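You operate a simulated robot arm through the tools that you are given. There is no shell and no other tool.

You are at the controls of a simulated robot arm. One attempt, no reset.

Task
Bend the clamped strip to the angle on the job card.
Fine: set the stop pin by the card; afterwards swing the lever back and park the pin; the strip stays clamped.

The check looks at the end state, three seconds after you hand in, the way a careful person would. Anything else that was tipped, shoved, dropped, spilled or broken makes it a failure.

Robot
A 5-joint arm with a two-finger parallel gripper, fixed in place. Base frame: the origin is at the foot of the arm, x ahead of it, y to its left, z up; the work surface is at about z = 0. Units: mm, rad, N and s.
With the tool pointing down near the work surface it reaches from about 260 to 680 mm from the base axis. Its first joint turns from -1.152 to 1.152 rad. The tool tilts only in the upright plane through the base axis and itself; it spins freely about its own axis. Payload 2.9 kg.
The tool frame sits at the grasp point between the pads (the TCP): z along the fingers, y along the line on which they close. The tips reach 30 mm beyond it. Largest opening 110 mm; finger width 20, thickness 10; the body of the gripper, 48 by 112 mm, starts 55 mm behind the TCP.
Orientation is that of the tool frame in the base frame, as a unit quaternion [w, x, y, z]. With the fingers straight down and closing along the base's y, the tool's x points along the base's -x, its y along +y and its z along -z.

Tools
- The arm moves only by the tool drive_tool. Its argument "motion" is a list of rows, each a list of 7 numbers: the shift along the base's x, y, z in units of 300 mm (1.0 is 300 mm), then the turn, a rotation vector about the base's x, y, z in units of 90 degrees (1.0 is 90 degrees), then the gripper command, from -1 (fully open) to 1 (shut), values between in proportion. In form: [[dx, dy, dz, rx, ry, rz, gripper], ...]. A call has 1 to 20 rows; each row is the pose to reach, as a shift and turn from the pose commanded when the call began. A call with a number of a shift or a turn outside -1 to 1 is refused whole. Rows are played at 5 a second. More than 50 mm and 0.15 rad between two rows, or a gripper value outside its range, and nothing of the call is played. Where a pose cannot be reached the arm comes as near as it can. A force on the tool above 60 N (or 10 N above the force at the start of the call, whichever is more), or a blocked arm, ends the call early, and 0.2 s more pass. The fingers move at their own pace (about 108 mm/s each) and stop on an object; they squeeze with about 43 N. The grip force told is the motor's: it shows also when the fingers shut on nothing. Time passes only in rows, and 0.2 s behind the last, so rows that repeat a pose let the fingers close. It gives the time, the measured TCP pose, the force on the tool (base axes), the opening and the grip force at its end, in the units of the frame above (readings bear some noise), with the torque about the TCP (base axes, N m) and any sound that the robot's microphone picked up.
- Cameras (640 x 400 px; columns grow to the right, rows downward): "scene" is fixed at [17.7, -447, 588.9]; the picture's right is [0.89, -0.46, 0.00], its down [-0.33, -0.62, -0.71] and it looks along [0.33, 0.63, -0.70] (base axes); focal length 309 px, centre (320, 200). "wrist" rides on the gripper at [72, 17, -103] in the tool frame; the picture's right is [-0.23, 0.97, 0.00], its down [-0.76, -0.18, -0.62] and it looks along [-0.61, -0.14, 0.78] (tool axes); focal length 222 px, centre (320, 200). There is no depth. A picture from a camera that has moved, and an enlarged one, comes with that camera's place and axes in the base frame and with its lens.
- get_image(camera): a new picture of that camera. No time passes.
- close_up(camera, box): a new picture of the part [left, top, right, bottom] of that camera's present view, enlarged. No time passes.
- finish_job(): hands the job in; it is judged then, once.

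Nothing tells you positions but the pictures and the camera data. Unless the task says otherwise, let go and move clear before handing in.

The tools are called after "Emit:" by a JSON object that holds its "op" and its "data". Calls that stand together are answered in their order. drive_tool: Moves the arm, as the interface text tells. Its arguments: {"type":"object","properties":{"motion":{"type":"array","items":{"type":"array","items":{"type":"number"}}}},"required":["motion"]} The other tools are called the same way: get_image (camera) takes a picture; close_up (camera, box) takes an enlarged picture of a part of a camera's view; finish_job () hands the job in.

At the start:

```text
time: 0.0
eef_pos: [442.9, -41.2, 273.7]
tool_rot: [0.0, 0.0, 1.0, 0.0]
wrist_force: [-0.1, 0.3, 0.2]
torque: [0.02, 0.03, 0.0]
opening: 109.9
grip_force: 0.0
```

scene: 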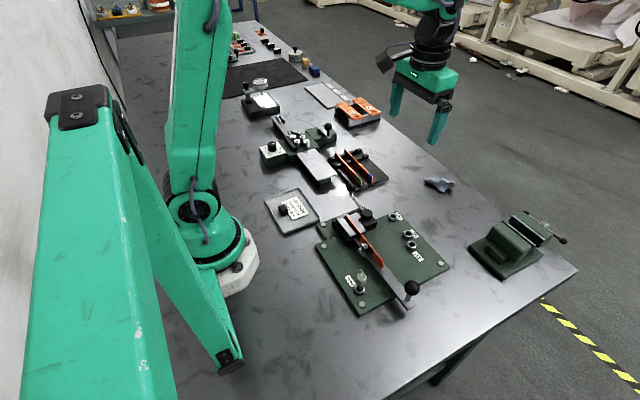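
wrist: 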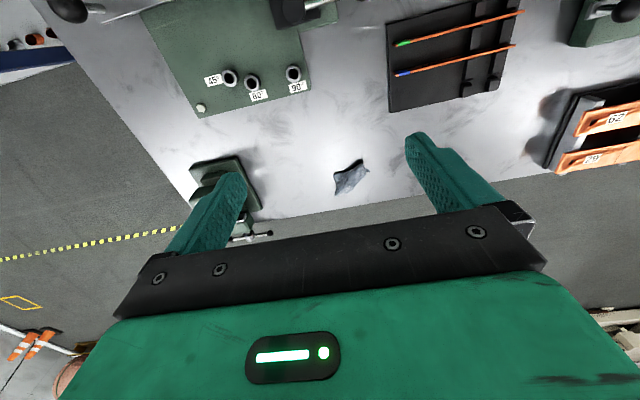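

The bending jig is the green plate at the lower middle, with a lever (black knob), a clamped orange strip, a pin and three holes. I'll look closer at the job card and the jig before moving.

Emit:
{"op": "close_up", "data": {"camera": "scene", "box": [300, 180, 460, 330]}}

Emit:
{"op": "close_up", "data": {"camera": "scene", "box": [260, 180, 330, 240]}}

Emit:
{"op": "close_up", "data": {"camera": "scene", "box": [230, 70, 400, 200]}}

Emit:
{"op": "close_up", "data": {"camera": "wrist", "box": [130, 0, 350, 130]}}

```text
2.67 times, centred on (380, 255) of scene
camera zoom: at [17.7, -447.0, 588.9], right [0.89, -0.46, 0.0], down [-0.33, -0.62, -0.71], along [0.33, 0.63, -0.7], focal length 824 px, centre (160, 53)
```

zoom: 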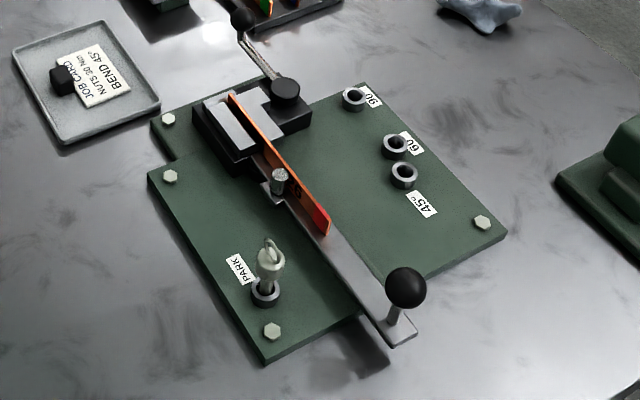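

```text
6.67 times, centred on (295, 210) of scene
camera zoom: at [17.7, -447.0, 588.9], right [0.89, -0.46, 0.0], down [-0.33, -0.62, -0.71], along [0.33, 0.63, -0.7], focal length 2061 px, centre (487, 133)
```

zoom: 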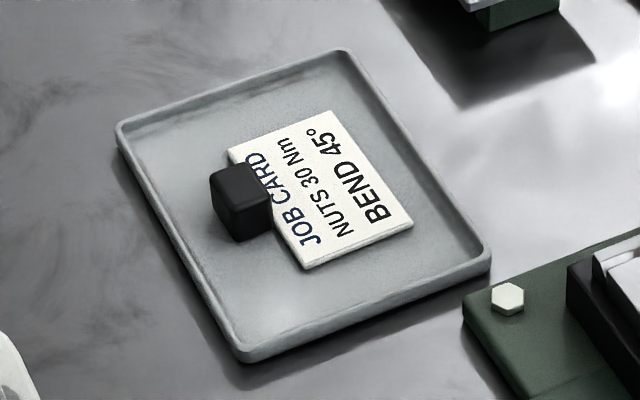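

```text
3.08 times, centred on (315, 135) of scene
camera zoom: at [17.7, -447.0, 588.9], right [0.89, -0.46, 0.0], down [-0.33, -0.62, -0.71], along [0.33, 0.63, -0.7], focal length 951 px, centre (335, 400)
```

zoom: 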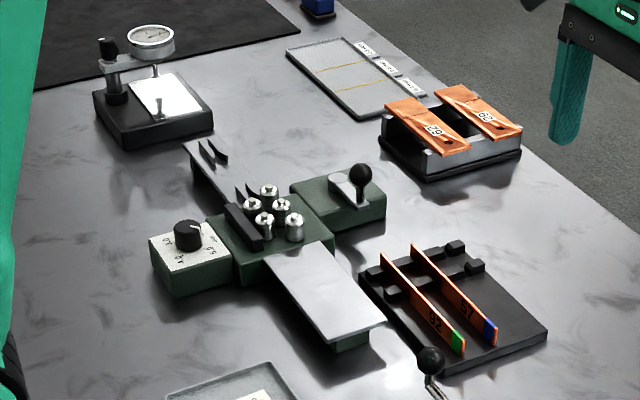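

```text
2.91 times, centred on (240, 65) of wrist
camera zoom: at [372.9, -24.4, 377.6], right [0.23, 0.97, 0.0], down [0.76, -0.18, 0.62], along [0.61, -0.14, -0.78], focal length 646 px, centre (553, 593)
```

zoom: 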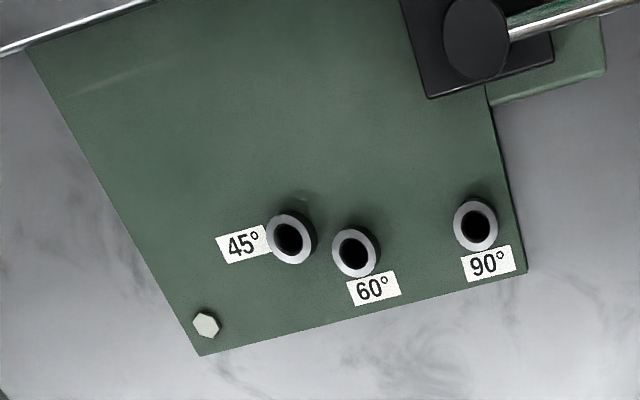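

The card reads BEND 45°. The stop pin is in PARK at about (237,-200), the 45° hole is near (403,-163), and the lever knob is near (310,-263). Next I'll move the wrist camera over the jig to refine these positions.

Emit:
{"op": "drive_tool", "data": {"motion": [[-0.096, -0.083, 0.01, 0, 0, 0, -1], [-0.192, -0.165, 0.02, 0, 0, 0, -1], [-0.288, -0.248, 0.02, 0, 0, 0, -1], [-0.384, -0.331, 0.02, 0, 0, 0, -1], [-0.48, -0.413, 0.02, 0, 0, 0, -1], [-0.577, -0.496, 0.02, 0, 0, 0, -1], [-0.577, -0.496, 0.02, 0, 0, 0, -1]]}}

Emit:
{"op": "get_image", "data": {"camera": "wrist"}}

Emit:
{"op": "get_image", "data": {"camera": "scene"}}

```text
time: 1.6
eef_pos: [272.1, -190.5, 279.4]
tool_rot: [0.001, 0.0, 1.0, 0.001]
wrist_force: [0.1, -0.1, 0.1]
torque: [-0.01, 0.01, 0.01]
opening: 109.8
grip_force: 0.0
```

```text
taken
camera wrist: at [201.9, -171.5, 383.8], right [0.23, 0.97, 0.0], down [0.76, -0.18, 0.62], along [0.61, -0.14, -0.78], focal length 222 px, centre (320, 200)
```

wrist: 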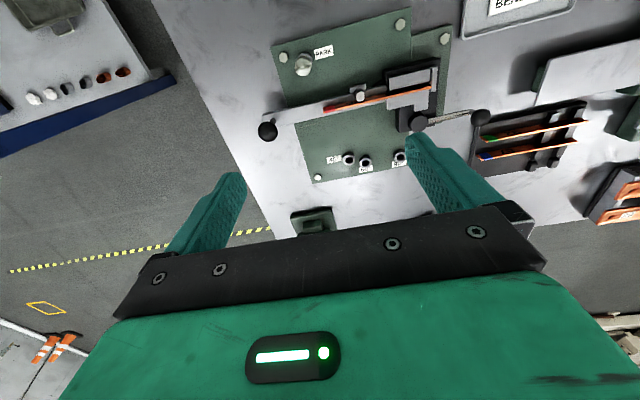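

```text
taken
```

scene: 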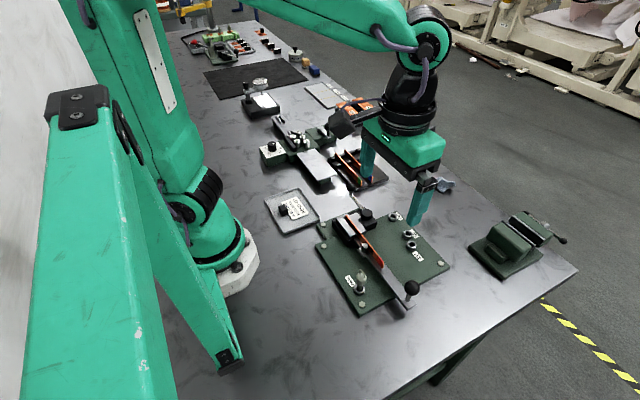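

Emit:
{"op": "close_up", "data": {"camera": "wrist", "box": [250, 10, 490, 160]}}

Emit:
{"op": "close_up", "data": {"camera": "wrist", "box": [250, 80, 430, 200]}}

Emit:
{"op": "close_up", "data": {"camera": "scene", "box": [330, 240, 430, 320]}}

Emit:
{"op": "close_up", "data": {"camera": "scene", "box": [320, 200, 400, 260]}}

```text
2.67 times, centred on (370, 85) of wrist
camera zoom: at [201.9, -171.5, 383.8], right [0.23, 0.97, 0.0], down [0.76, -0.18, 0.62], along [0.61, -0.14, -0.78], focal length 592 px, centre (187, 507)
```

zoom: 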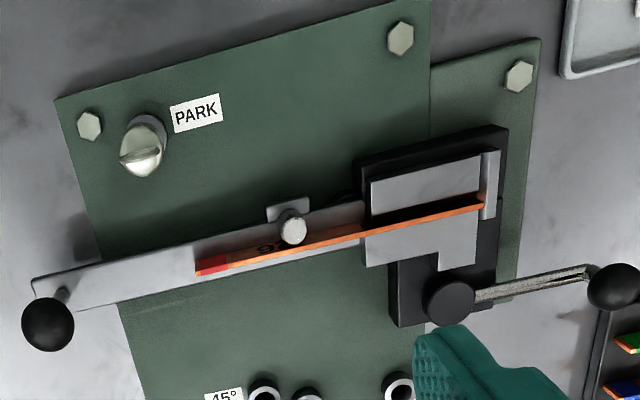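

```text
3.33 times, centred on (340, 140) of wrist
camera zoom: at [201.9, -171.5, 383.8], right [0.23, 0.97, 0.0], down [0.76, -0.18, 0.62], along [0.61, -0.14, -0.78], focal length 740 px, centre (253, 400)
```

zoom: 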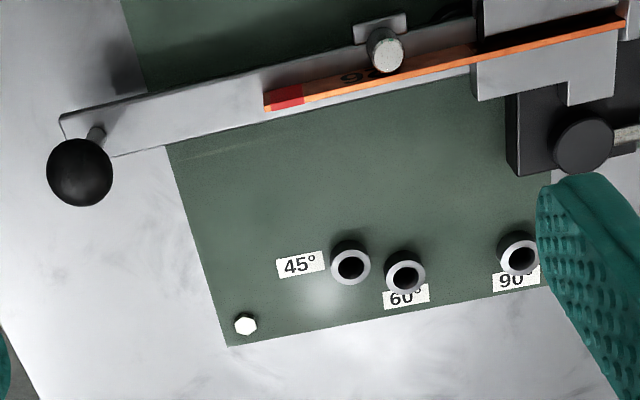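

```text
5.00 times, centred on (380, 280) of scene
camera zoom: at [17.6, -447.0, 588.9], right [0.89, -0.46, 0.0], down [-0.33, -0.62, -0.71], along [0.33, 0.63, -0.7], focal length 1546 px, centre (20, -200)
```

zoom: 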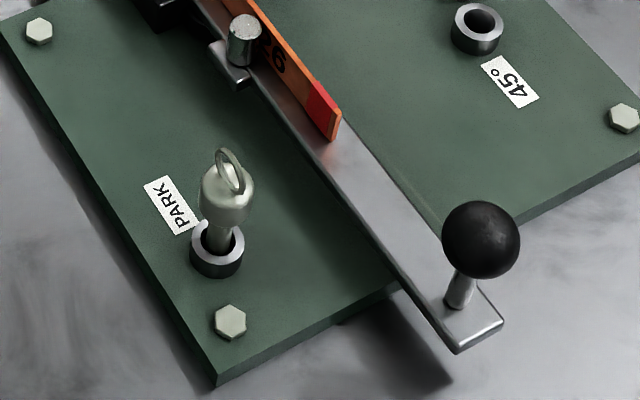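

```text
6.67 times, centred on (360, 230) of scene
camera zoom: at [17.6, -447.0, 588.9], right [0.89, -0.46, 0.0], down [-0.33, -0.62, -0.71], along [0.33, 0.63, -0.7], focal length 2061 px, centre (53, 0)
```

zoom: 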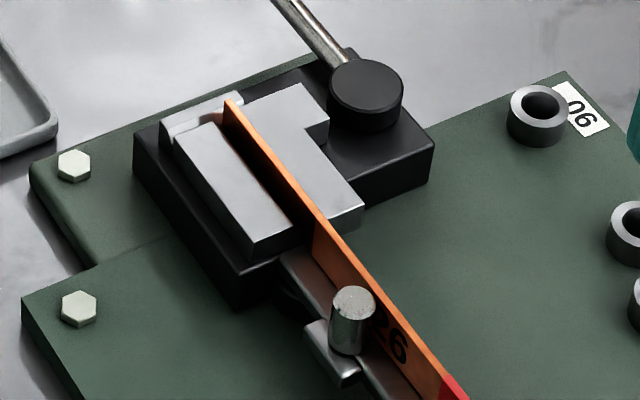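

The pin in PARK is at about (239,-203), with its head at z≈40–65. The knob is at about (302,-270,80), the lever pivot near (305,-98), and the 45° hole near (403,-165). I'll partly close the gripper and go down above the pin to check the alignment.

Emit:
{"op": "drive_tool", "data": {"motion": [[-0.03, -0.01, -0.11, 0, 0, 0, 0.2], [-0.06, -0.02, -0.22, 0, 0, 0, 0.2], [-0.09, -0.03, -0.33, 0, 0, 0, 0.2], [-0.11, -0.04, -0.43, 0, 0, 0, 0.2], [-0.11, -0.04, -0.43, 0, 0, 0, 0.2], [-0.11, -0.04, -0.43, 0, 0, 0, 0.2]]}}

Emit:
{"op": "get_image", "data": {"camera": "wrist"}}

Emit:
{"op": "close_up", "data": {"camera": "scene", "box": [310, 180, 430, 320]}}

```text
time: 3.0
eef_pos: [239.2, -201.5, 152.7]
tool_rot: [0.0, 0.0, 1.0, -0.001]
wrist_force: [-0.3, -0.6, -0.4]
torque: [0.02, -0.01, 0.0]
opening: 44.0
grip_force: 0.0
```

```text
taken
camera wrist: at [168.9, -185.2, 256.2], right [0.23, 0.97, 0.0], down [0.76, -0.18, 0.62], along [0.61, -0.14, -0.78], focal length 222 px, centre (320, 200)
```

wrist: 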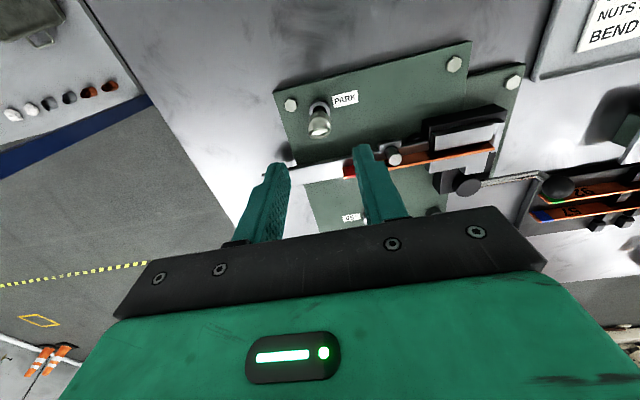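

```text
2.86 times, centred on (370, 250) of scene
camera zoom: at [17.7, -447.0, 588.9], right [0.89, -0.46, 0.0], down [-0.33, -0.62, -0.71], along [0.33, 0.63, -0.7], focal length 883 px, centre (177, 57)
```

zoom: 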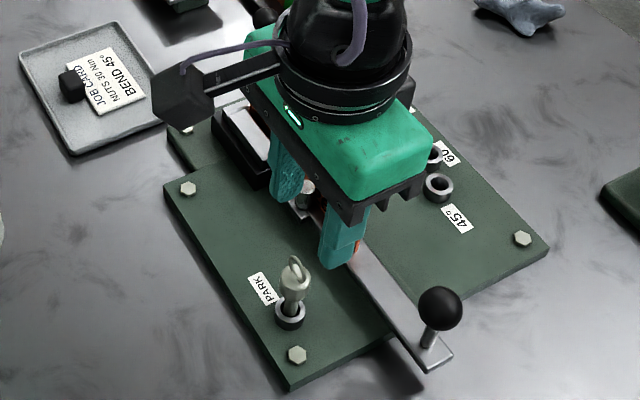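

The gripper is above and slightly beyond the pin in this view. I'll zoom in to measure the pin axis and hole position accurately.

Emit:
{"op": "close_up", "data": {"camera": "wrist", "box": [270, 80, 370, 150]}}

Emit:
{"op": "close_up", "data": {"camera": "scene", "box": [345, 260, 375, 300]}}

```text
5.71 times, centred on (320, 115) of wrist
camera zoom: at [168.9, -185.2, 256.2], right [0.23, 0.97, 0.0], down [0.76, -0.18, 0.62], along [0.61, -0.14, -0.78], focal length 1269 px, centre (320, 686)
```

zoom: 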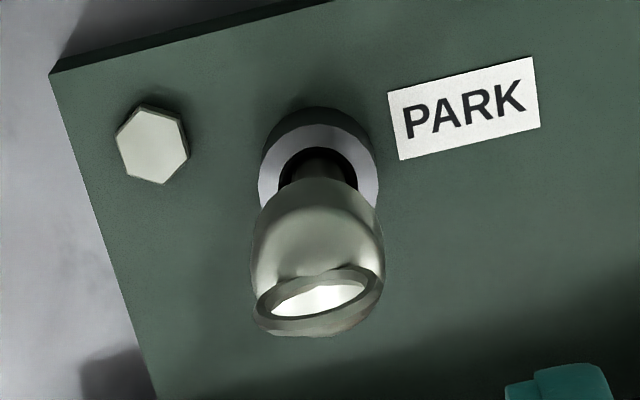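

```text
10.00 times, centred on (360, 280) of scene
camera zoom: at [17.7, -447.0, 588.9], right [0.89, -0.46, 0.0], down [-0.33, -0.62, -0.71], along [0.33, 0.63, -0.7], focal length 3092 px, centre (-80, -600)
```

zoom: 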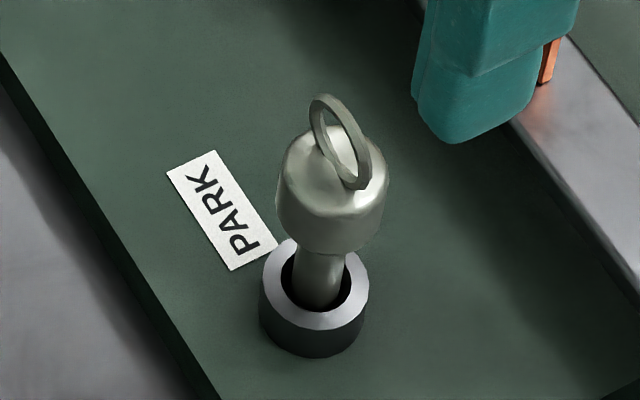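

The pin axis is at about (238,-201.5), directly under the TCP, and the pin fits loosely in its bushing. I'll go down around the head with the fingers open and then close.

Emit:
{"op": "drive_tool", "data": {"motion": [[-0.003, 0, -0.08, 0, 0, 0, 0.2], [-0.003, 0, -0.16, 0, 0, 0, 0.2], [-0.003, 0, -0.24, 0, 0, 0, 0.2], [-0.003, 0, -0.307, 0, 0, 0, 0.2], [-0.003, 0, -0.307, 0, 0, 0, 0.2], [-0.003, 0, -0.307, 0, 0, 0, 0.2]]}}

Emit:
{"op": "get_image", "data": {"camera": "wrist"}}

Emit:
{"op": "close_up", "data": {"camera": "scene", "box": [310, 220, 430, 320]}}

```text
time: 4.4
eef_pos: [236.9, -201.8, 59.6]
tool_rot: [0.0, 0.0, 1.0, 0.0]
wrist_force: [0.6, 0.0, -0.1]
torque: [0.03, 0.01, -0.02]
opening: 43.8
grip_force: 0.0
```

```text
taken
camera wrist: at [167.5, -184.8, 162.7], right [0.23, 0.97, 0.0], down [0.76, -0.18, 0.62], along [0.61, -0.14, -0.78], focal length 222 px, centre (320, 200)
```

wrist: 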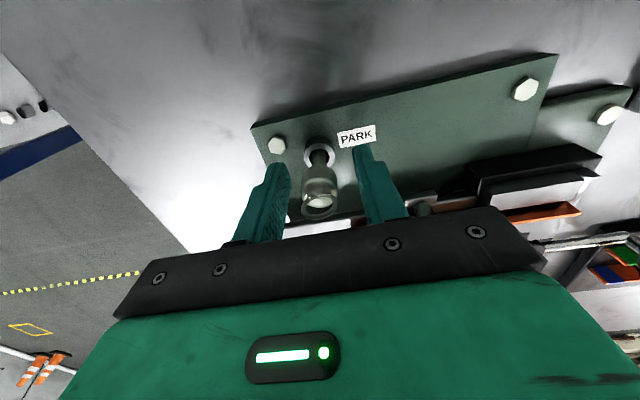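

```text
4.00 times, centred on (370, 270) of scene
camera zoom: at [17.7, -447.0, 588.9], right [0.89, -0.46, 0.0], down [-0.33, -0.62, -0.71], along [0.33, 0.63, -0.7], focal length 1237 px, centre (120, -80)
```

zoom: 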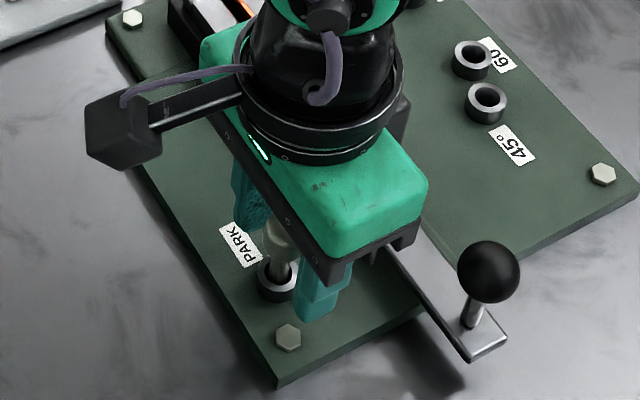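

The head is centred between the fingers. Closing now.

Emit:
{"op": "drive_tool", "data": {"motion": [[0, 0, 0, 0, 0, 0, 1], [0, 0, 0, 0, 0, 0, 1], [0, 0, 0, 0, 0, 0, 1]]}}

Emit:
{"op": "close_up", "data": {"camera": "wrist", "box": [240, 110, 400, 230]}}

```text
time: 5.2
eef_pos: [237.9, -202.8, 60.0]
tool_rot: [0.0, 0.0, 1.0, 0.001]
wrist_force: [-0.8, -0.3, -0.8]
torque: [0.01, 0.04, 0.02]
opening: 19.9
grip_force: 42.7
```

```text
3.33 times, centred on (320, 170) of wrist
camera zoom: at [167.5, -184.8, 162.9], right [0.23, 0.97, 0.0], down [0.76, -0.18, 0.62], along [0.61, -0.14, -0.78], focal length 740 px, centre (320, 300)
```

zoom: 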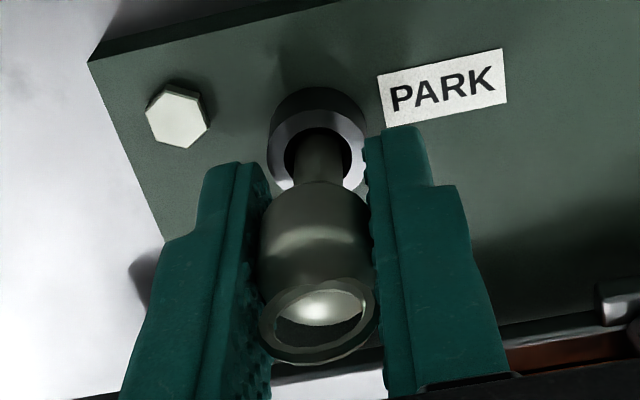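

The pin is gripped (20 mm opening, 43 N). I'll lift it straight up.

Emit:
{"op": "drive_tool", "data": {"motion": [[0, 0, 0.06, 0, 0, 0, 1], [0, 0, 0.14, 0, 0, 0, 1], [0, 0, 0.24, 0, 0, 0, 1], [0, 0, 0.34, 0, 0, 0, 1], [0, 0, 0.34, 0, 0, 0, 1]]}}

Emit:
{"op": "get_image", "data": {"camera": "wrist"}}

Emit:
{"op": "close_up", "data": {"camera": "scene", "box": [310, 180, 450, 320]}}

```text
time: 6.4
eef_pos: [237.4, -204.8, 161.7]
tool_rot: [0.0, 0.0, 1.0, -0.001]
wrist_force: [-0.3, 0.1, -0.2]
torque: [0.01, 0.01, -0.02]
opening: 19.5
grip_force: 42.8
```

```text
taken
camera wrist: at [166.7, -187.7, 265.6], right [0.23, 0.97, 0.0], down [0.76, -0.18, 0.62], along [0.61, -0.14, -0.78], focal length 222 px, centre (320, 200)
```

wrist: 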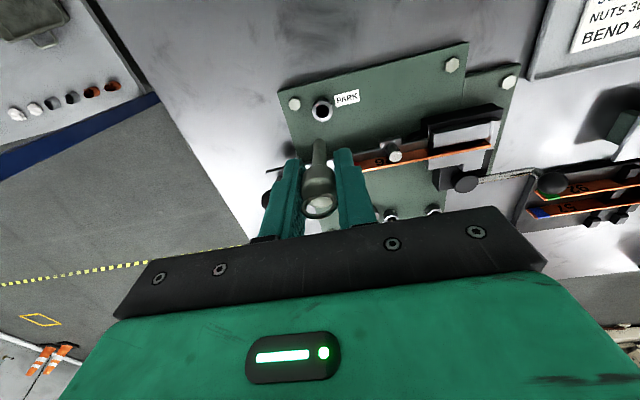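

```text
2.86 times, centred on (380, 250) of scene
camera zoom: at [17.7, -447.0, 588.9], right [0.89, -0.46, 0.0], down [-0.33, -0.62, -0.71], along [0.33, 0.63, -0.7], focal length 883 px, centre (149, 57)
```

zoom: 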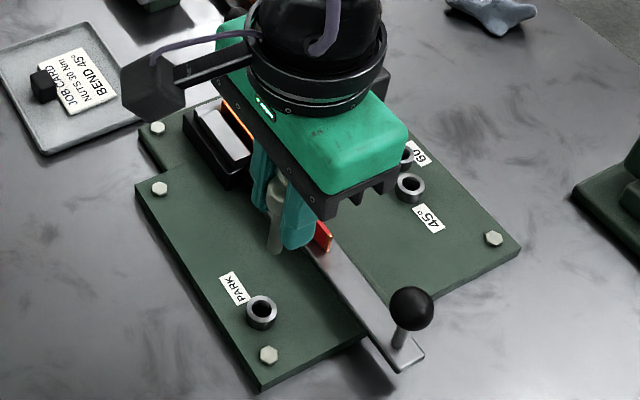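

The pin is out, its tip about 56 mm below the TCP. I'll carry it above the 45° hole and check the alignment there, the same way the PARK bushing shows now.

Emit:
{"op": "drive_tool", "data": {"motion": [[0.11, 0.026, 0, 0, 0, 0, 1], [0.22, 0.052, 0, 0, 0, 0, 1], [0.33, 0.079, 0, 0, 0, 0, 1], [0.44, 0.105, 0, 0, 0, 0, 1], [0.552, 0.131, 0, 0, 0, 0, 1], [0.552, 0.131, 0, 0, 0, 0, 1]]}}

Emit:
{"op": "get_image", "data": {"camera": "wrist"}}

Emit:
{"op": "close_up", "data": {"camera": "wrist", "box": [270, 80, 370, 160]}}

Emit:
{"op": "close_up", "data": {"camera": "scene", "box": [340, 180, 460, 280]}}

```text
time: 7.8
eef_pos: [404.3, -161.9, 161.3]
tool_rot: [0.0, 0.0, 1.0, 0.001]
wrist_force: [0.0, -0.1, -1.0]
torque: [0.01, -0.03, 0.0]
opening: 20.1
grip_force: 43.3
```

```text
taken
camera wrist: at [334.7, -144.7, 264.4], right [0.23, 0.97, 0.0], down [0.76, -0.18, 0.62], along [0.61, -0.14, -0.78], focal length 222 px, centre (320, 200)
```

wrist: 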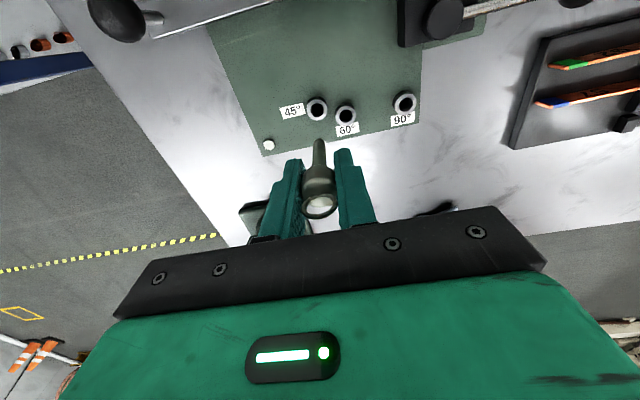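

```text
5.00 times, centred on (320, 120) of wrist
camera zoom: at [334.7, -144.7, 264.4], right [0.23, 0.97, 0.0], down [0.76, -0.18, 0.62], along [0.61, -0.14, -0.78], focal length 1111 px, centre (320, 600)
```

zoom: 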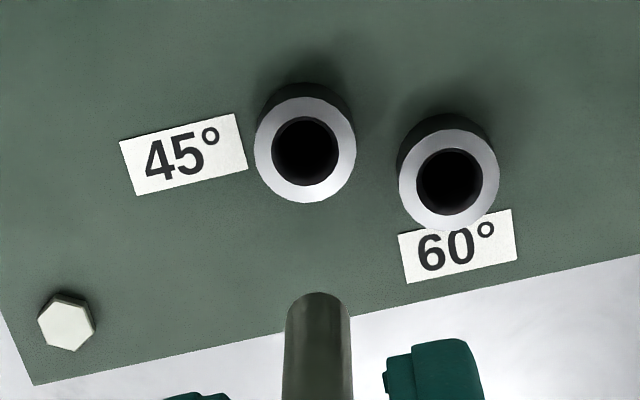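

```text
4.00 times, centred on (400, 230) of scene
camera zoom: at [17.7, -447.0, 588.9], right [0.89, -0.46, 0.0], down [-0.33, -0.62, -0.71], along [0.33, 0.63, -0.7], focal length 1237 px, centre (0, 80)
```

zoom: 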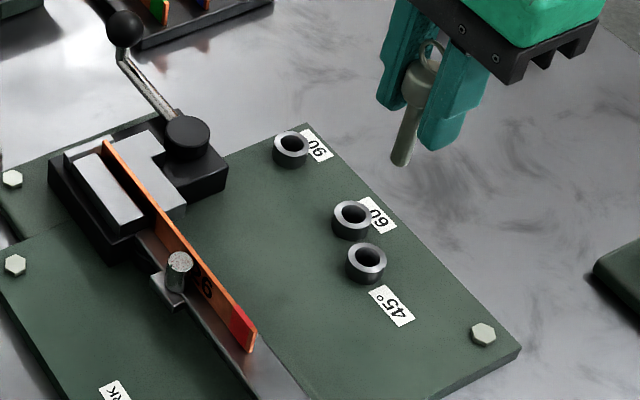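

The 45° hole is about 2.5 mm toward -y from the pin axis. I'll correct for that and go down until the tip is just above the bushing.

Emit:
{"op": "drive_tool", "data": {"motion": [[-0.002, -0.009, -0.05, 0, 0, 0, 1], [-0.002, -0.009, -0.13, 0, 0, 0, 1], [-0.002, -0.009, -0.21, 0, 0, 0, 1], [-0.002, -0.009, -0.225, 0, 0, 0, 1], [-0.002, -0.009, -0.225, 0, 0, 0, 1]]}}

Emit:
{"op": "close_up", "data": {"camera": "wrist", "box": [270, 100, 370, 180]}}

Emit:
{"op": "close_up", "data": {"camera": "scene", "box": [370, 210, 440, 260]}}

```text
time: 9.0
eef_pos: [402.7, -166.8, 94.3]
tool_rot: [0.0, 0.0, 1.0, 0.0]
wrist_force: [-0.2, -0.2, 0.0]
torque: [0.01, -0.05, 0.0]
opening: 19.9
grip_force: 42.6
```

```text
5.00 times, centred on (320, 140) of wrist
camera zoom: at [332.3, -149.1, 197.9], right [0.23, 0.97, 0.0], down [0.76, -0.18, 0.62], along [0.61, -0.14, -0.78], focal length 1111 px, centre (320, 500)
```

zoom: 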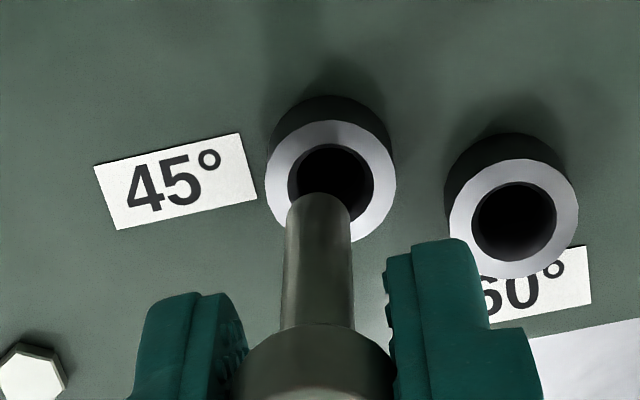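

```text
8.00 times, centred on (405, 235) of scene
camera zoom: at [17.7, -447.0, 588.9], right [0.89, -0.46, 0.0], down [-0.33, -0.62, -0.71], along [0.33, 0.63, -0.7], focal length 2473 px, centre (-360, -80)
```

zoom: 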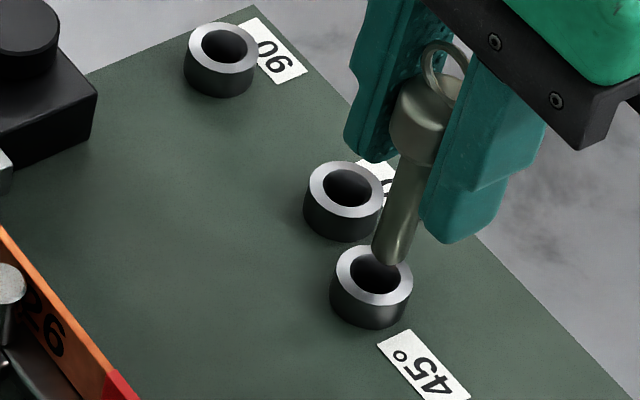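

The move overshot by about 2 mm in y, so I'll nudge back and re-check before inserting.

Emit:
{"op": "drive_tool", "data": {"motion": [[0.001, 0.0067, 0, 0, 0, 0, 1], [0.001, 0.0067, -0.02, 0, 0, 0, 1], [0.001, 0.0067, -0.02, 0, 0, 0, 1]]}}

Emit:
{"op": "close_up", "data": {"camera": "wrist", "box": [270, 100, 370, 180]}}

Emit:
{"op": "close_up", "data": {"camera": "scene", "box": [370, 210, 440, 260]}}

```text
time: 9.8
eef_pos: [402.9, -164.2, 87.3]
tool_rot: [0.0, 0.0, 1.0, 0.0]
wrist_force: [-0.1, -0.2, 0.3]
torque: [-0.02, -0.03, 0.0]
opening: 20.1
grip_force: 43.2
```

```text
5.00 times, centred on (320, 140) of wrist
camera zoom: at [331.6, -147.0, 191.1], right [0.23, 0.97, 0.0], down [0.76, -0.18, 0.62], along [0.61, -0.14, -0.78], focal length 1111 px, centre (320, 500)
```

zoom: 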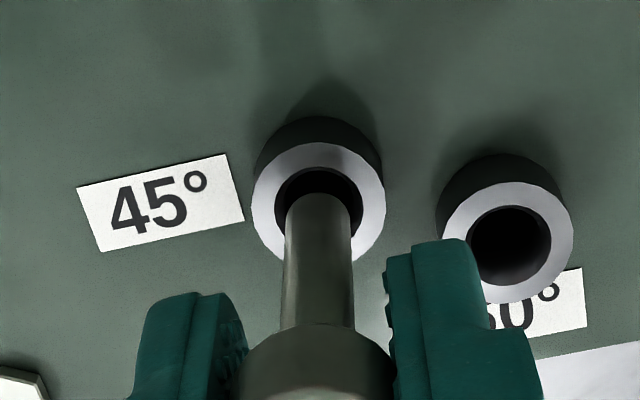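

```text
8.00 times, centred on (405, 235) of scene
camera zoom: at [17.7, -447.0, 588.9], right [0.89, -0.46, 0.0], down [-0.33, -0.62, -0.71], along [0.33, 0.63, -0.7], focal length 2473 px, centre (-360, -80)
```

zoom: 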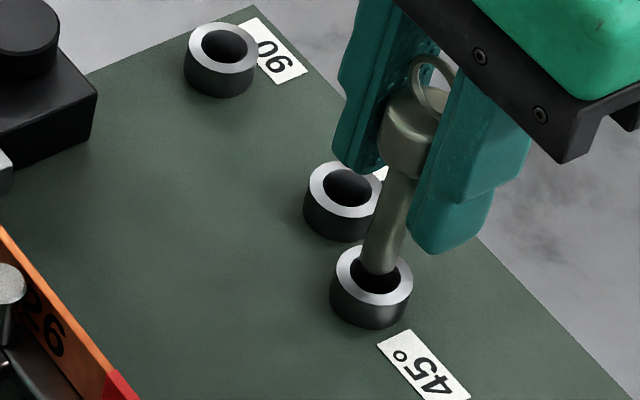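

The pin is now aligned with the hole. Lowering it in.

Emit:
{"op": "drive_tool", "data": {"motion": [[0, 0, -0.03, 0, 0, 0, 1], [0, 0, -0.06, 0, 0, 0, 1], [0, 0, -0.085, 0, 0, 0, 1], [0, 0, -0.085, 0, 0, 0, 1]]}}

Emit:
{"op": "close_up", "data": {"camera": "wrist", "box": [270, 110, 370, 190]}}

Emit:
{"op": "close_up", "data": {"camera": "scene", "box": [370, 210, 440, 260]}}

```text
time: 10.8
eef_pos: [401.5, -165.1, 62.1]
tool_rot: [0.0, 0.0, 1.0, 0.0]
wrist_force: [0.0, -1.3, -0.5]
torque: [-0.03, -0.03, 0.0]
opening: 19.8
grip_force: 42.8
```

```text
5.00 times, centred on (320, 150) of wrist
camera zoom: at [331.4, -147.3, 165.3], right [0.23, 0.97, 0.0], down [0.76, -0.18, 0.62], along [0.61, -0.14, -0.78], focal length 1111 px, centre (320, 450)
```

zoom: 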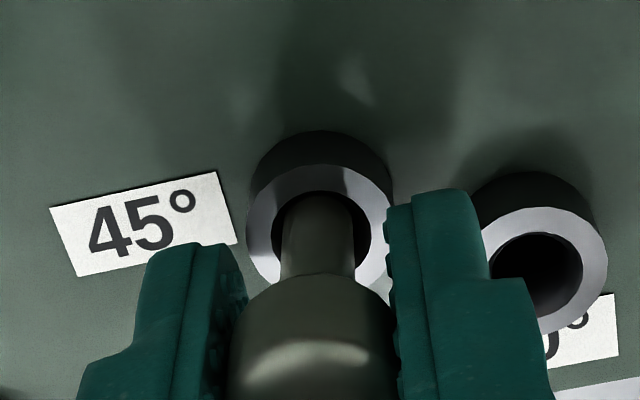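

```text
8.00 times, centred on (405, 235) of scene
camera zoom: at [17.7, -447.0, 588.9], right [0.89, -0.46, 0.0], down [-0.33, -0.62, -0.71], along [0.33, 0.63, -0.7], focal length 2473 px, centre (-360, -80)
```

zoom: 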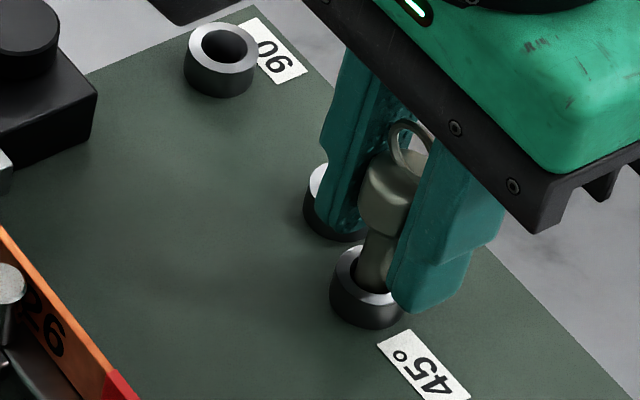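

The pin is in the bushing. I'll lower the last 2 mm, release and back off upward.

Emit:
{"op": "drive_tool", "data": {"motion": [[0, 0, -0.007, 0, 0, 0, 1], [0, 0, -0.007, 0, 0, 0, 0.2], [0, 0, -0.007, 0, 0, 0, 0.2], [0, 0, -0.007, 0, 0, 0, 0.2], [0, 0, 0.1, 0, 0, 0, 0.2], [0, 0, 0.23, 0, 0, 0, 0.2], [0, 0, 0.36, 0, 0, 0, 0.2], [0, 0, 0.36, 0, 0, 0, 0.2]]}}

Emit:
{"op": "get_image", "data": {"camera": "wrist"}}

Emit:
{"op": "close_up", "data": {"camera": "scene", "box": [320, 190, 460, 310]}}

```text
time: 12.6
eef_pos: [403.6, -162.0, 171.7]
tool_rot: [0.001, 0.0, 1.0, 0.001]
wrist_force: [0.3, 0.7, 0.4]
torque: [-0.03, 0.01, -0.01]
opening: 44.0
grip_force: 0.1
```

```text
taken
camera wrist: at [333.3, -146.2, 275.0], right [0.23, 0.97, 0.0], down [0.76, -0.18, 0.62], along [0.61, -0.14, -0.78], focal length 222 px, centre (320, 200)
```

wrist: 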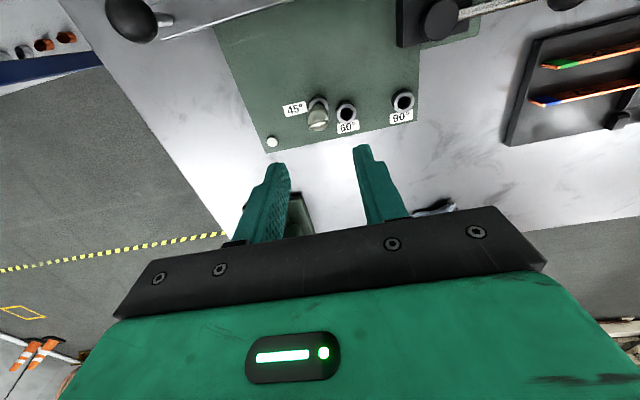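

```text
3.33 times, centred on (390, 250) of scene
camera zoom: at [17.7, -447.0, 588.9], right [0.89, -0.46, 0.0], down [-0.33, -0.62, -0.71], along [0.33, 0.63, -0.7], focal length 1030 px, centre (87, 33)
```

zoom: 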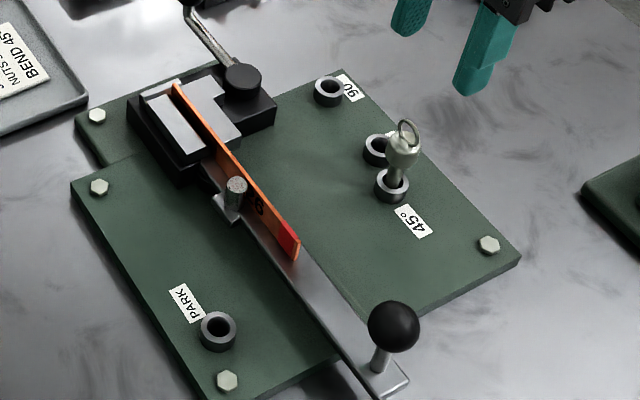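

The pin stands in the 45° hole and the lever is still at rest. Next I'll go above the knob with the tool turned 90°, so the fingers straddle the knob along the swing direction.

Emit:
{"op": "drive_tool", "data": {"motion": [[-0.028, -0.03, 0.03, 0, 0, 0.083, -0.09], [-0.056, -0.06, 0.06, 0, 0, 0.167, -0.09], [-0.085, -0.09, 0.09, 0, 0, 0.25, -0.09], [-0.113, -0.12, 0.09, 0, 0, 0.333, -0.09], [-0.141, -0.15, 0.09, 0, 0, 0.417, -0.09], [-0.169, -0.18, 0.09, 0, 0, 0.5, -0.09], [-0.198, -0.21, 0.09, 0, 0, 0.583, -0.09], [-0.226, -0.24, 0.09, 0, 0, 0.667, -0.09], [-0.254, -0.27, 0.09, 0, 0, 0.75, -0.09], [-0.282, -0.3, 0.09, 0, 0, 0.833, -0.09], [-0.31, -0.33, 0.09, 0, 0, 0.917, -0.09], [-0.339, -0.36, 0.09, 0, 0, 1.0, -0.09], [-0.339, -0.36, 0.09, 0, 0, 1.0, -0.09]]}}

Emit:
{"op": "get_image", "data": {"camera": "wrist"}}

Emit:
{"op": "get_image", "data": {"camera": "scene"}}

```text
time: 15.4
eef_pos: [299.1, -272.7, 195.3]
tool_rot: [-0.001, 0.708, -0.707, 0.0]
wrist_force: [0.0, -0.2, -0.3]
torque: [0.01, -0.01, 0.01]
opening: 60.2
grip_force: 0.1
```

```text
taken
camera wrist: at [285.0, -345.1, 299.1], right [-0.97, 0.23, 0.0], down [0.18, 0.76, 0.62], along [0.14, 0.61, -0.78], focal length 222 px, centre (320, 200)
```

wrist: 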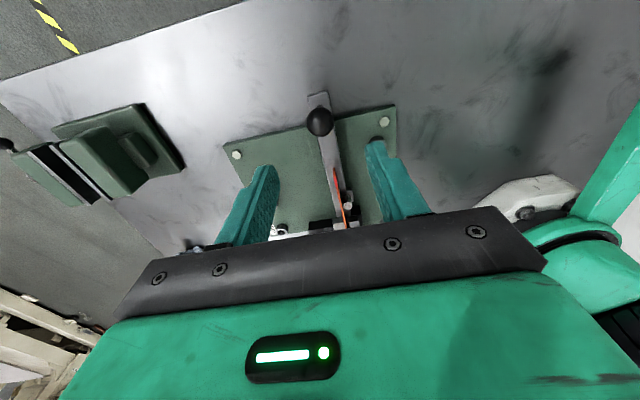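

```text
taken
```

scene: 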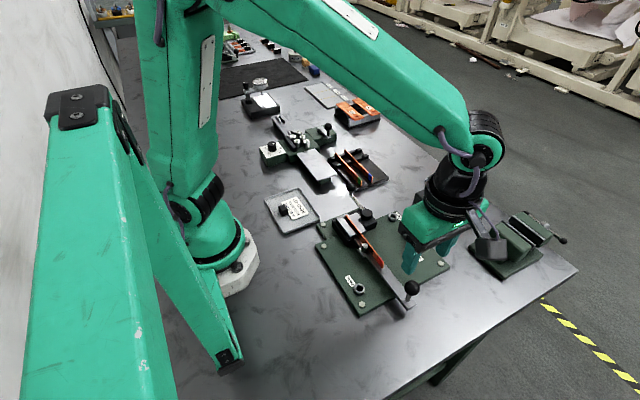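

The knob is centred under the gripper at about (303,-270,80). I'll go down around it and narrow the fingers to a loose cage.

Emit:
{"op": "drive_tool", "data": {"motion": [[0.002, 0.011, -0.1, 0, 0, 0, -0.09], [0.002, 0.011, -0.2, 0, 0, 0, -0.09], [0.002, 0.011, -0.3, 0, 0, 0, -0.09], [0.002, 0.011, -0.377, 0, 0, 0, -0.09], [0.002, 0.011, -0.377, 0, 0, 0, -0.09]]}}

Emit:
{"op": "close_up", "data": {"camera": "wrist", "box": [220, 100, 420, 230]}}

Emit:
{"op": "close_up", "data": {"camera": "scene", "box": [350, 230, 470, 330]}}

```text
time: 16.6
eef_pos: [301.9, -269.4, 80.9]
tool_rot: [0.0, 0.708, -0.707, 0.0]
wrist_force: [0.7, -0.7, 0.0]
torque: [-0.03, 0.01, -0.03]
opening: 59.9
grip_force: 0.1
```

```text
3.08 times, centred on (320, 165) of wrist
camera zoom: at [286.7, -341.1, 184.8], right [-0.97, 0.23, 0.0], down [0.18, 0.76, 0.62], along [0.14, 0.61, -0.78], focal length 684 px, centre (320, 308)
```

zoom: 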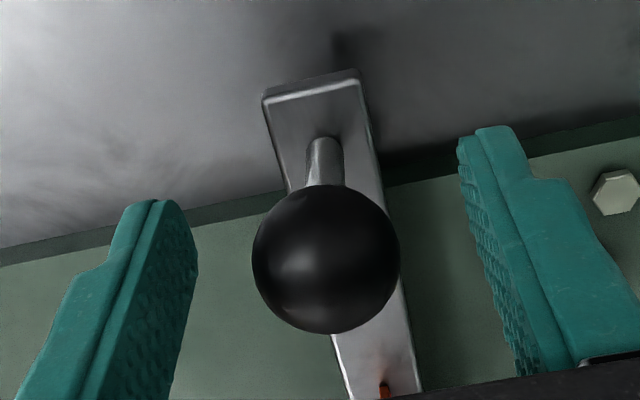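

```text
4.00 times, centred on (410, 280) of scene
camera zoom: at [17.7, -447.0, 588.9], right [0.89, -0.46, 0.0], down [-0.33, -0.62, -0.71], along [0.33, 0.63, -0.7], focal length 1237 px, centre (-40, -120)
```

zoom: 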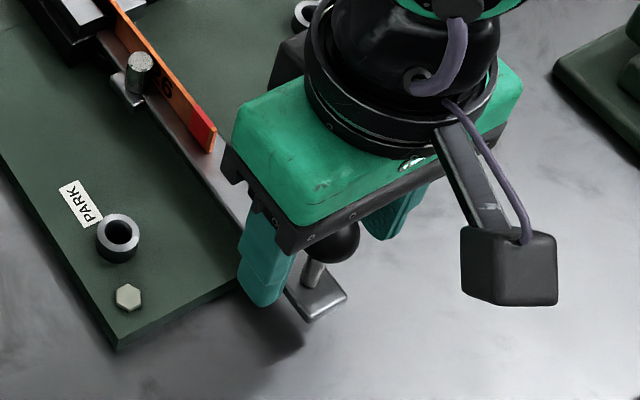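

The knob sits between the fingers. I'll close to a loose 31 mm cage, then swing the first 30° along the arc about the pivot at (305,-98).

Emit:
{"op": "drive_tool", "data": {"motion": [[0, 0, -0.007, 0, 0, 0, 0.44], [0, 0, -0.007, 0, 0, 0, 0.44], [0.015, 0.0002, -0.007, 0, 0, 0.0167, 0.44], [0.03, 0.0004, -0.007, 0, 0, 0.0333, 0.44], [0.045, 0.0014, -0.007, 0, 0, 0.05, 0.44], [0.06, 0.0025, -0.007, 0, 0, 0.0667, 0.44], [0.0897, 0.006, -0.007, 0, 0, 0.1, 0.44], [0.1193, 0.0112, -0.007, 0, 0, 0.1333, 0.44], [0.1487, 0.0178, -0.007, 0, 0, 0.1667, 0.44], [0.1773, 0.026, -0.007, 0, 0, 0.2, 0.44], [0.206, 0.0357, -0.007, 0, 0, 0.2333, 0.44], [0.2337, 0.047, -0.007, 0, 0, 0.2667, 0.44], [0.261, 0.0593, -0.007, 0, 0, 0.3, 0.44], [0.2877, 0.0735, -0.007, 0, 0, 0.3333, 0.44]]}}

Emit:
{"op": "get_image", "data": {"camera": "wrist"}}

Emit:
{"op": "close_up", "data": {"camera": "scene", "box": [320, 180, 480, 330]}}

```text
time: 19.6
eef_pos: [387.4, -246.4, 82.5]
tool_rot: [0.0, 0.866, -0.499, 0.0]
wrist_force: [-10.8, -3.5, -2.2]
torque: [0.09, 0.05, -0.02]
opening: 36.5
grip_force: 5.4
```

```text
taken
camera wrist: at [410.9, -317.4, 186.1], right [-0.96, -0.29, 0.0], down [-0.23, 0.75, 0.62], along [-0.18, 0.6, -0.78], focal length 222 px, centre (320, 200)
```

wrist: 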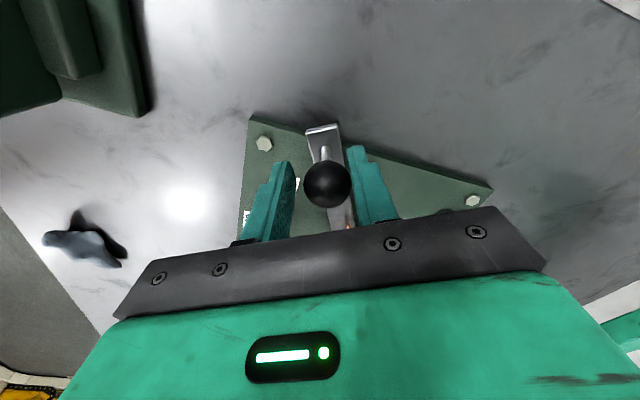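

```text
2.67 times, centred on (400, 255) of scene
camera zoom: at [17.7, -447.0, 588.9], right [0.89, -0.46, 0.0], down [-0.33, -0.62, -0.71], along [0.33, 0.63, -0.7], focal length 824 px, centre (107, 53)
```

zoom: 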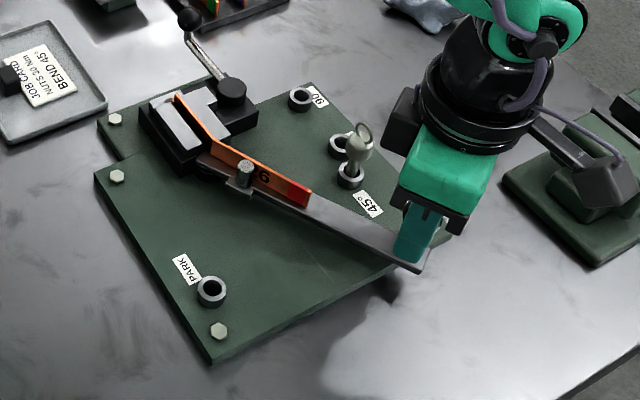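

The lever is at about 28° and the strip is bending, with only about 11 N of force. I'll carry on along the arc until the lever meets the stop pin.

Emit:
{"op": "drive_tool", "data": {"motion": [[0.0257, 0.0153, 0, 0, 0, 0.0333, 0.44], [0.0507, 0.0322, 0, 0, 0, 0.0667, 0.44], [0.0747, 0.0502, 0, 0, 0, 0.1, 0.44], [0.0977, 0.0695, 0, 0, 0, 0.1333, 0.44], [0.1087, 0.0795, 0, 0, 0, 0.15, 0.44], [0.1197, 0.0898, 0, 0, 0, 0.1667, 0.44], [0.1303, 0.1003, 0, 0, 0, 0.1833, 0.44], [0.1303, 0.1003, 0, 0, 0, 0.1833, 0.44]]}}

Emit:
{"op": "get_image", "data": {"camera": "wrist"}}

Emit:
{"op": "close_up", "data": {"camera": "scene", "box": [320, 180, 480, 330]}}

```text
time: 21.4
eef_pos: [424.8, -216.0, 81.5]
tool_rot: [0.0, 0.929, -0.371, 0.0]
wrist_force: [-5.0, -9.5, -4.1]
torque: [0.03, -0.02, 0.07]
opening: 36.3
grip_force: 5.4
```

```text
taken
camera wrist: at [468.4, -277.4, 185.2], right [-0.84, -0.55, 0.0], down [-0.43, 0.65, 0.62], along [-0.34, 0.52, -0.78], focal length 222 px, centre (320, 200)
```

wrist: 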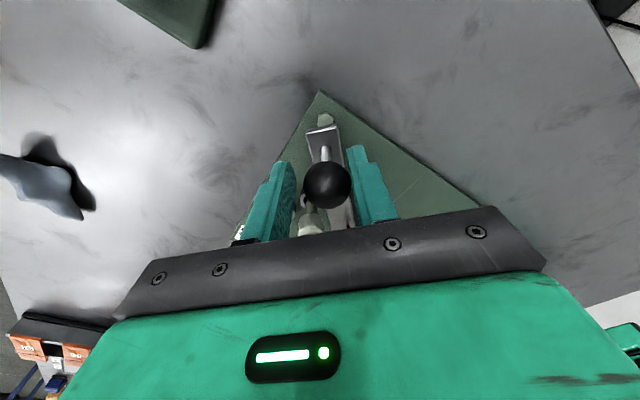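

```text
2.67 times, centred on (400, 255) of scene
camera zoom: at [17.7, -447.0, 588.9], right [0.89, -0.46, 0.0], down [-0.33, -0.62, -0.71], along [0.33, 0.63, -0.7], focal length 824 px, centre (107, 53)
```

zoom: 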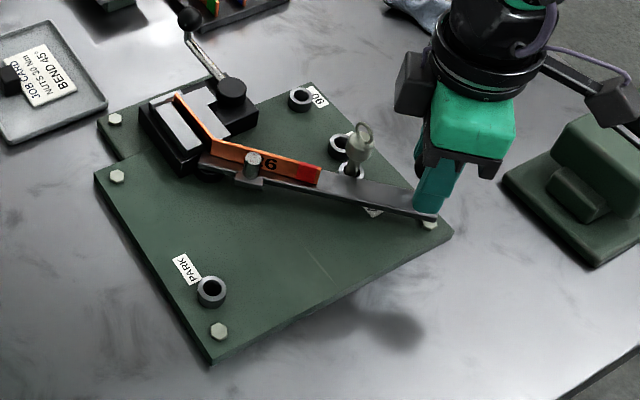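

The lever is close to the pin but the force hasn't risen, so I'll check the gap.

Emit:
{"op": "close_up", "data": {"camera": "scene", "box": [380, 210, 440, 260]}}

Emit:
{"op": "close_up", "data": {"camera": "wrist", "box": [270, 130, 380, 240]}}

```text
8.00 times, centred on (410, 235) of scene
camera zoom: at [17.7, -447.0, 588.9], right [0.89, -0.46, 0.0], down [-0.33, -0.62, -0.71], along [0.33, 0.63, -0.7], focal length 2473 px, centre (-400, -80)
```

zoom: 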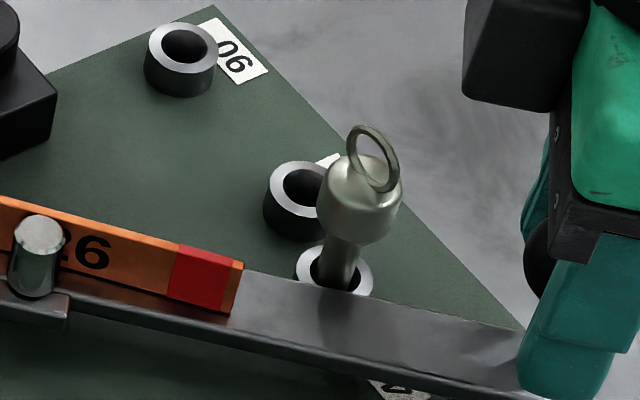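

```text
3.64 times, centred on (325, 185) of wrist
camera zoom: at [468.4, -277.4, 185.2], right [-0.84, -0.55, 0.0], down [-0.43, 0.65, 0.62], along [-0.34, 0.52, -0.78], focal length 808 px, centre (302, 254)
```

zoom: 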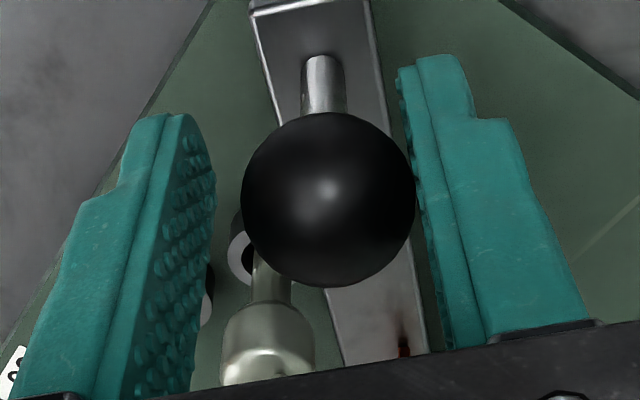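

A few mm of gap remain before the pin. I'll go on in small steps and watch the force.

Emit:
{"op": "drive_tool", "data": {"motion": [[0.0052, 0.0055, 0, 0, 0, 0.0083, 0.44], [0.0103, 0.011, 0, 0, 0, 0.0167, 0.44], [0.0153, 0.0167, 0, 0, 0, 0.025, 0.44], [0.0203, 0.0223, 0, 0, 0, 0.0333, 0.44], [0.0203, 0.0223, 0, 0, 0, 0.0333, 0.44]]}}

Emit:
{"op": "close_up", "data": {"camera": "scene", "box": [380, 210, 440, 260]}}

Emit:
{"op": "close_up", "data": {"camera": "wrist", "box": [270, 130, 380, 240]}}

```text
time: 22.6
eef_pos: [432.6, -209.3, 82.2]
tool_rot: [0.0, 0.938, -0.346, 0.0]
wrist_force: [-10.4, -5.3, 1.1]
torque: [-0.03, 0.05, -0.04]
opening: 35.9
grip_force: 4.7
```

```text
8.00 times, centred on (410, 235) of scene
camera zoom: at [17.7, -447.0, 588.9], right [0.89, -0.46, 0.0], down [-0.33, -0.62, -0.71], along [0.33, 0.63, -0.7], focal length 2473 px, centre (-400, -80)
```

zoom: 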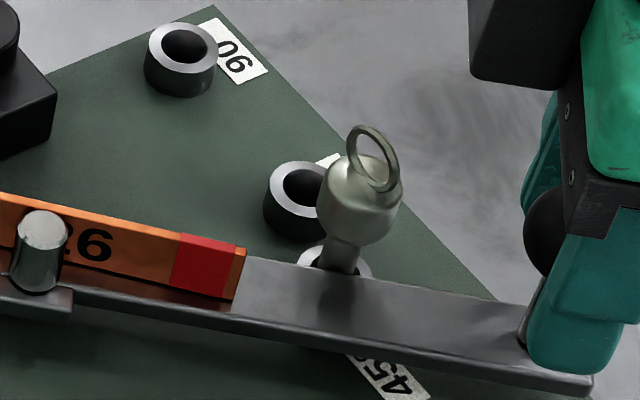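

```text
3.64 times, centred on (325, 185) of wrist
camera zoom: at [478.5, -269.2, 185.4], right [-0.81, -0.59, 0.0], down [-0.46, 0.63, 0.62], along [-0.37, 0.5, -0.78], focal length 808 px, centre (302, 254)
```

zoom: 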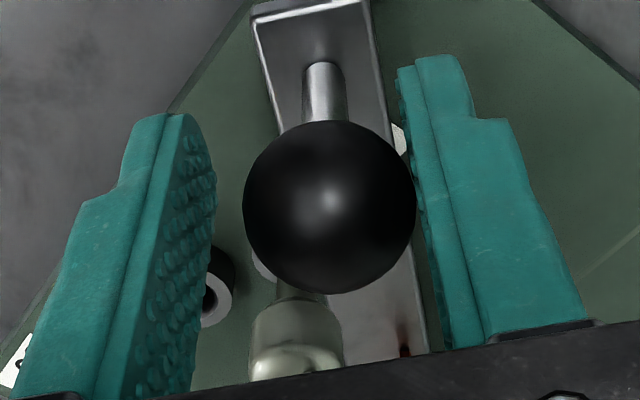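

The lever edge is nearly on the pin. I'll keep going in small steps.

Emit:
{"op": "drive_tool", "data": {"motion": [[0.0048, 0.0056, 0, 0, 0, 0.0083, 0.44], [0.0097, 0.0113, 0, 0, 0, 0.0167, 0.44], [0.0143, 0.0171, 0, 0, 0, 0.025, 0.44], [0.019, 0.023, 0, 0, 0, 0.0333, 0.44], [0.019, 0.023, 0, 0, 0, 0.0333, 0.44]]}}

Emit:
{"op": "close_up", "data": {"camera": "scene", "box": [380, 210, 440, 260]}}

Emit:
{"op": "close_up", "data": {"camera": "wrist", "box": [270, 130, 380, 240]}}

```text
time: 23.8
eef_pos: [437.3, -202.5, 81.8]
tool_rot: [-0.001, 0.947, -0.322, -0.001]
wrist_force: [-16.8, -16.2, -0.8]
torque: [0.08, 0.15, -0.04]
opening: 42.4
grip_force: 11.0
```

```text
8.00 times, centred on (410, 235) of scene
camera zoom: at [17.7, -447.0, 588.9], right [0.89, -0.46, 0.0], down [-0.33, -0.62, -0.71], along [0.33, 0.63, -0.7], focal length 2473 px, centre (-400, -80)
```

zoom: 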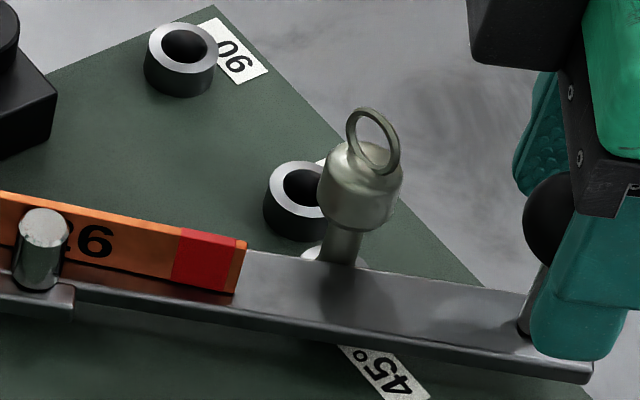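

```text
3.64 times, centred on (325, 185) of wrist
camera zoom: at [486.4, -260.9, 185.2], right [-0.77, -0.63, 0.0], down [-0.49, 0.6, 0.62], along [-0.4, 0.48, -0.78], focal length 808 px, centre (302, 254)
```

zoom: 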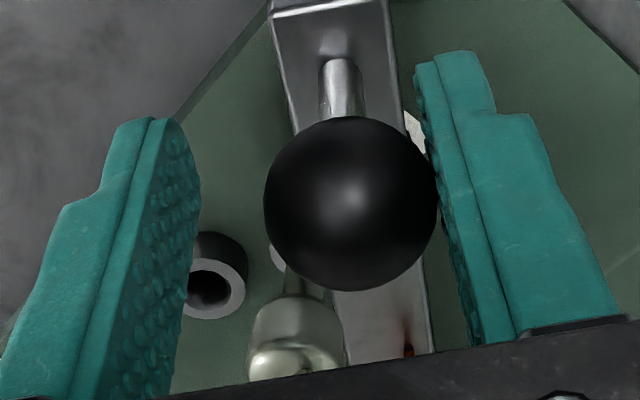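

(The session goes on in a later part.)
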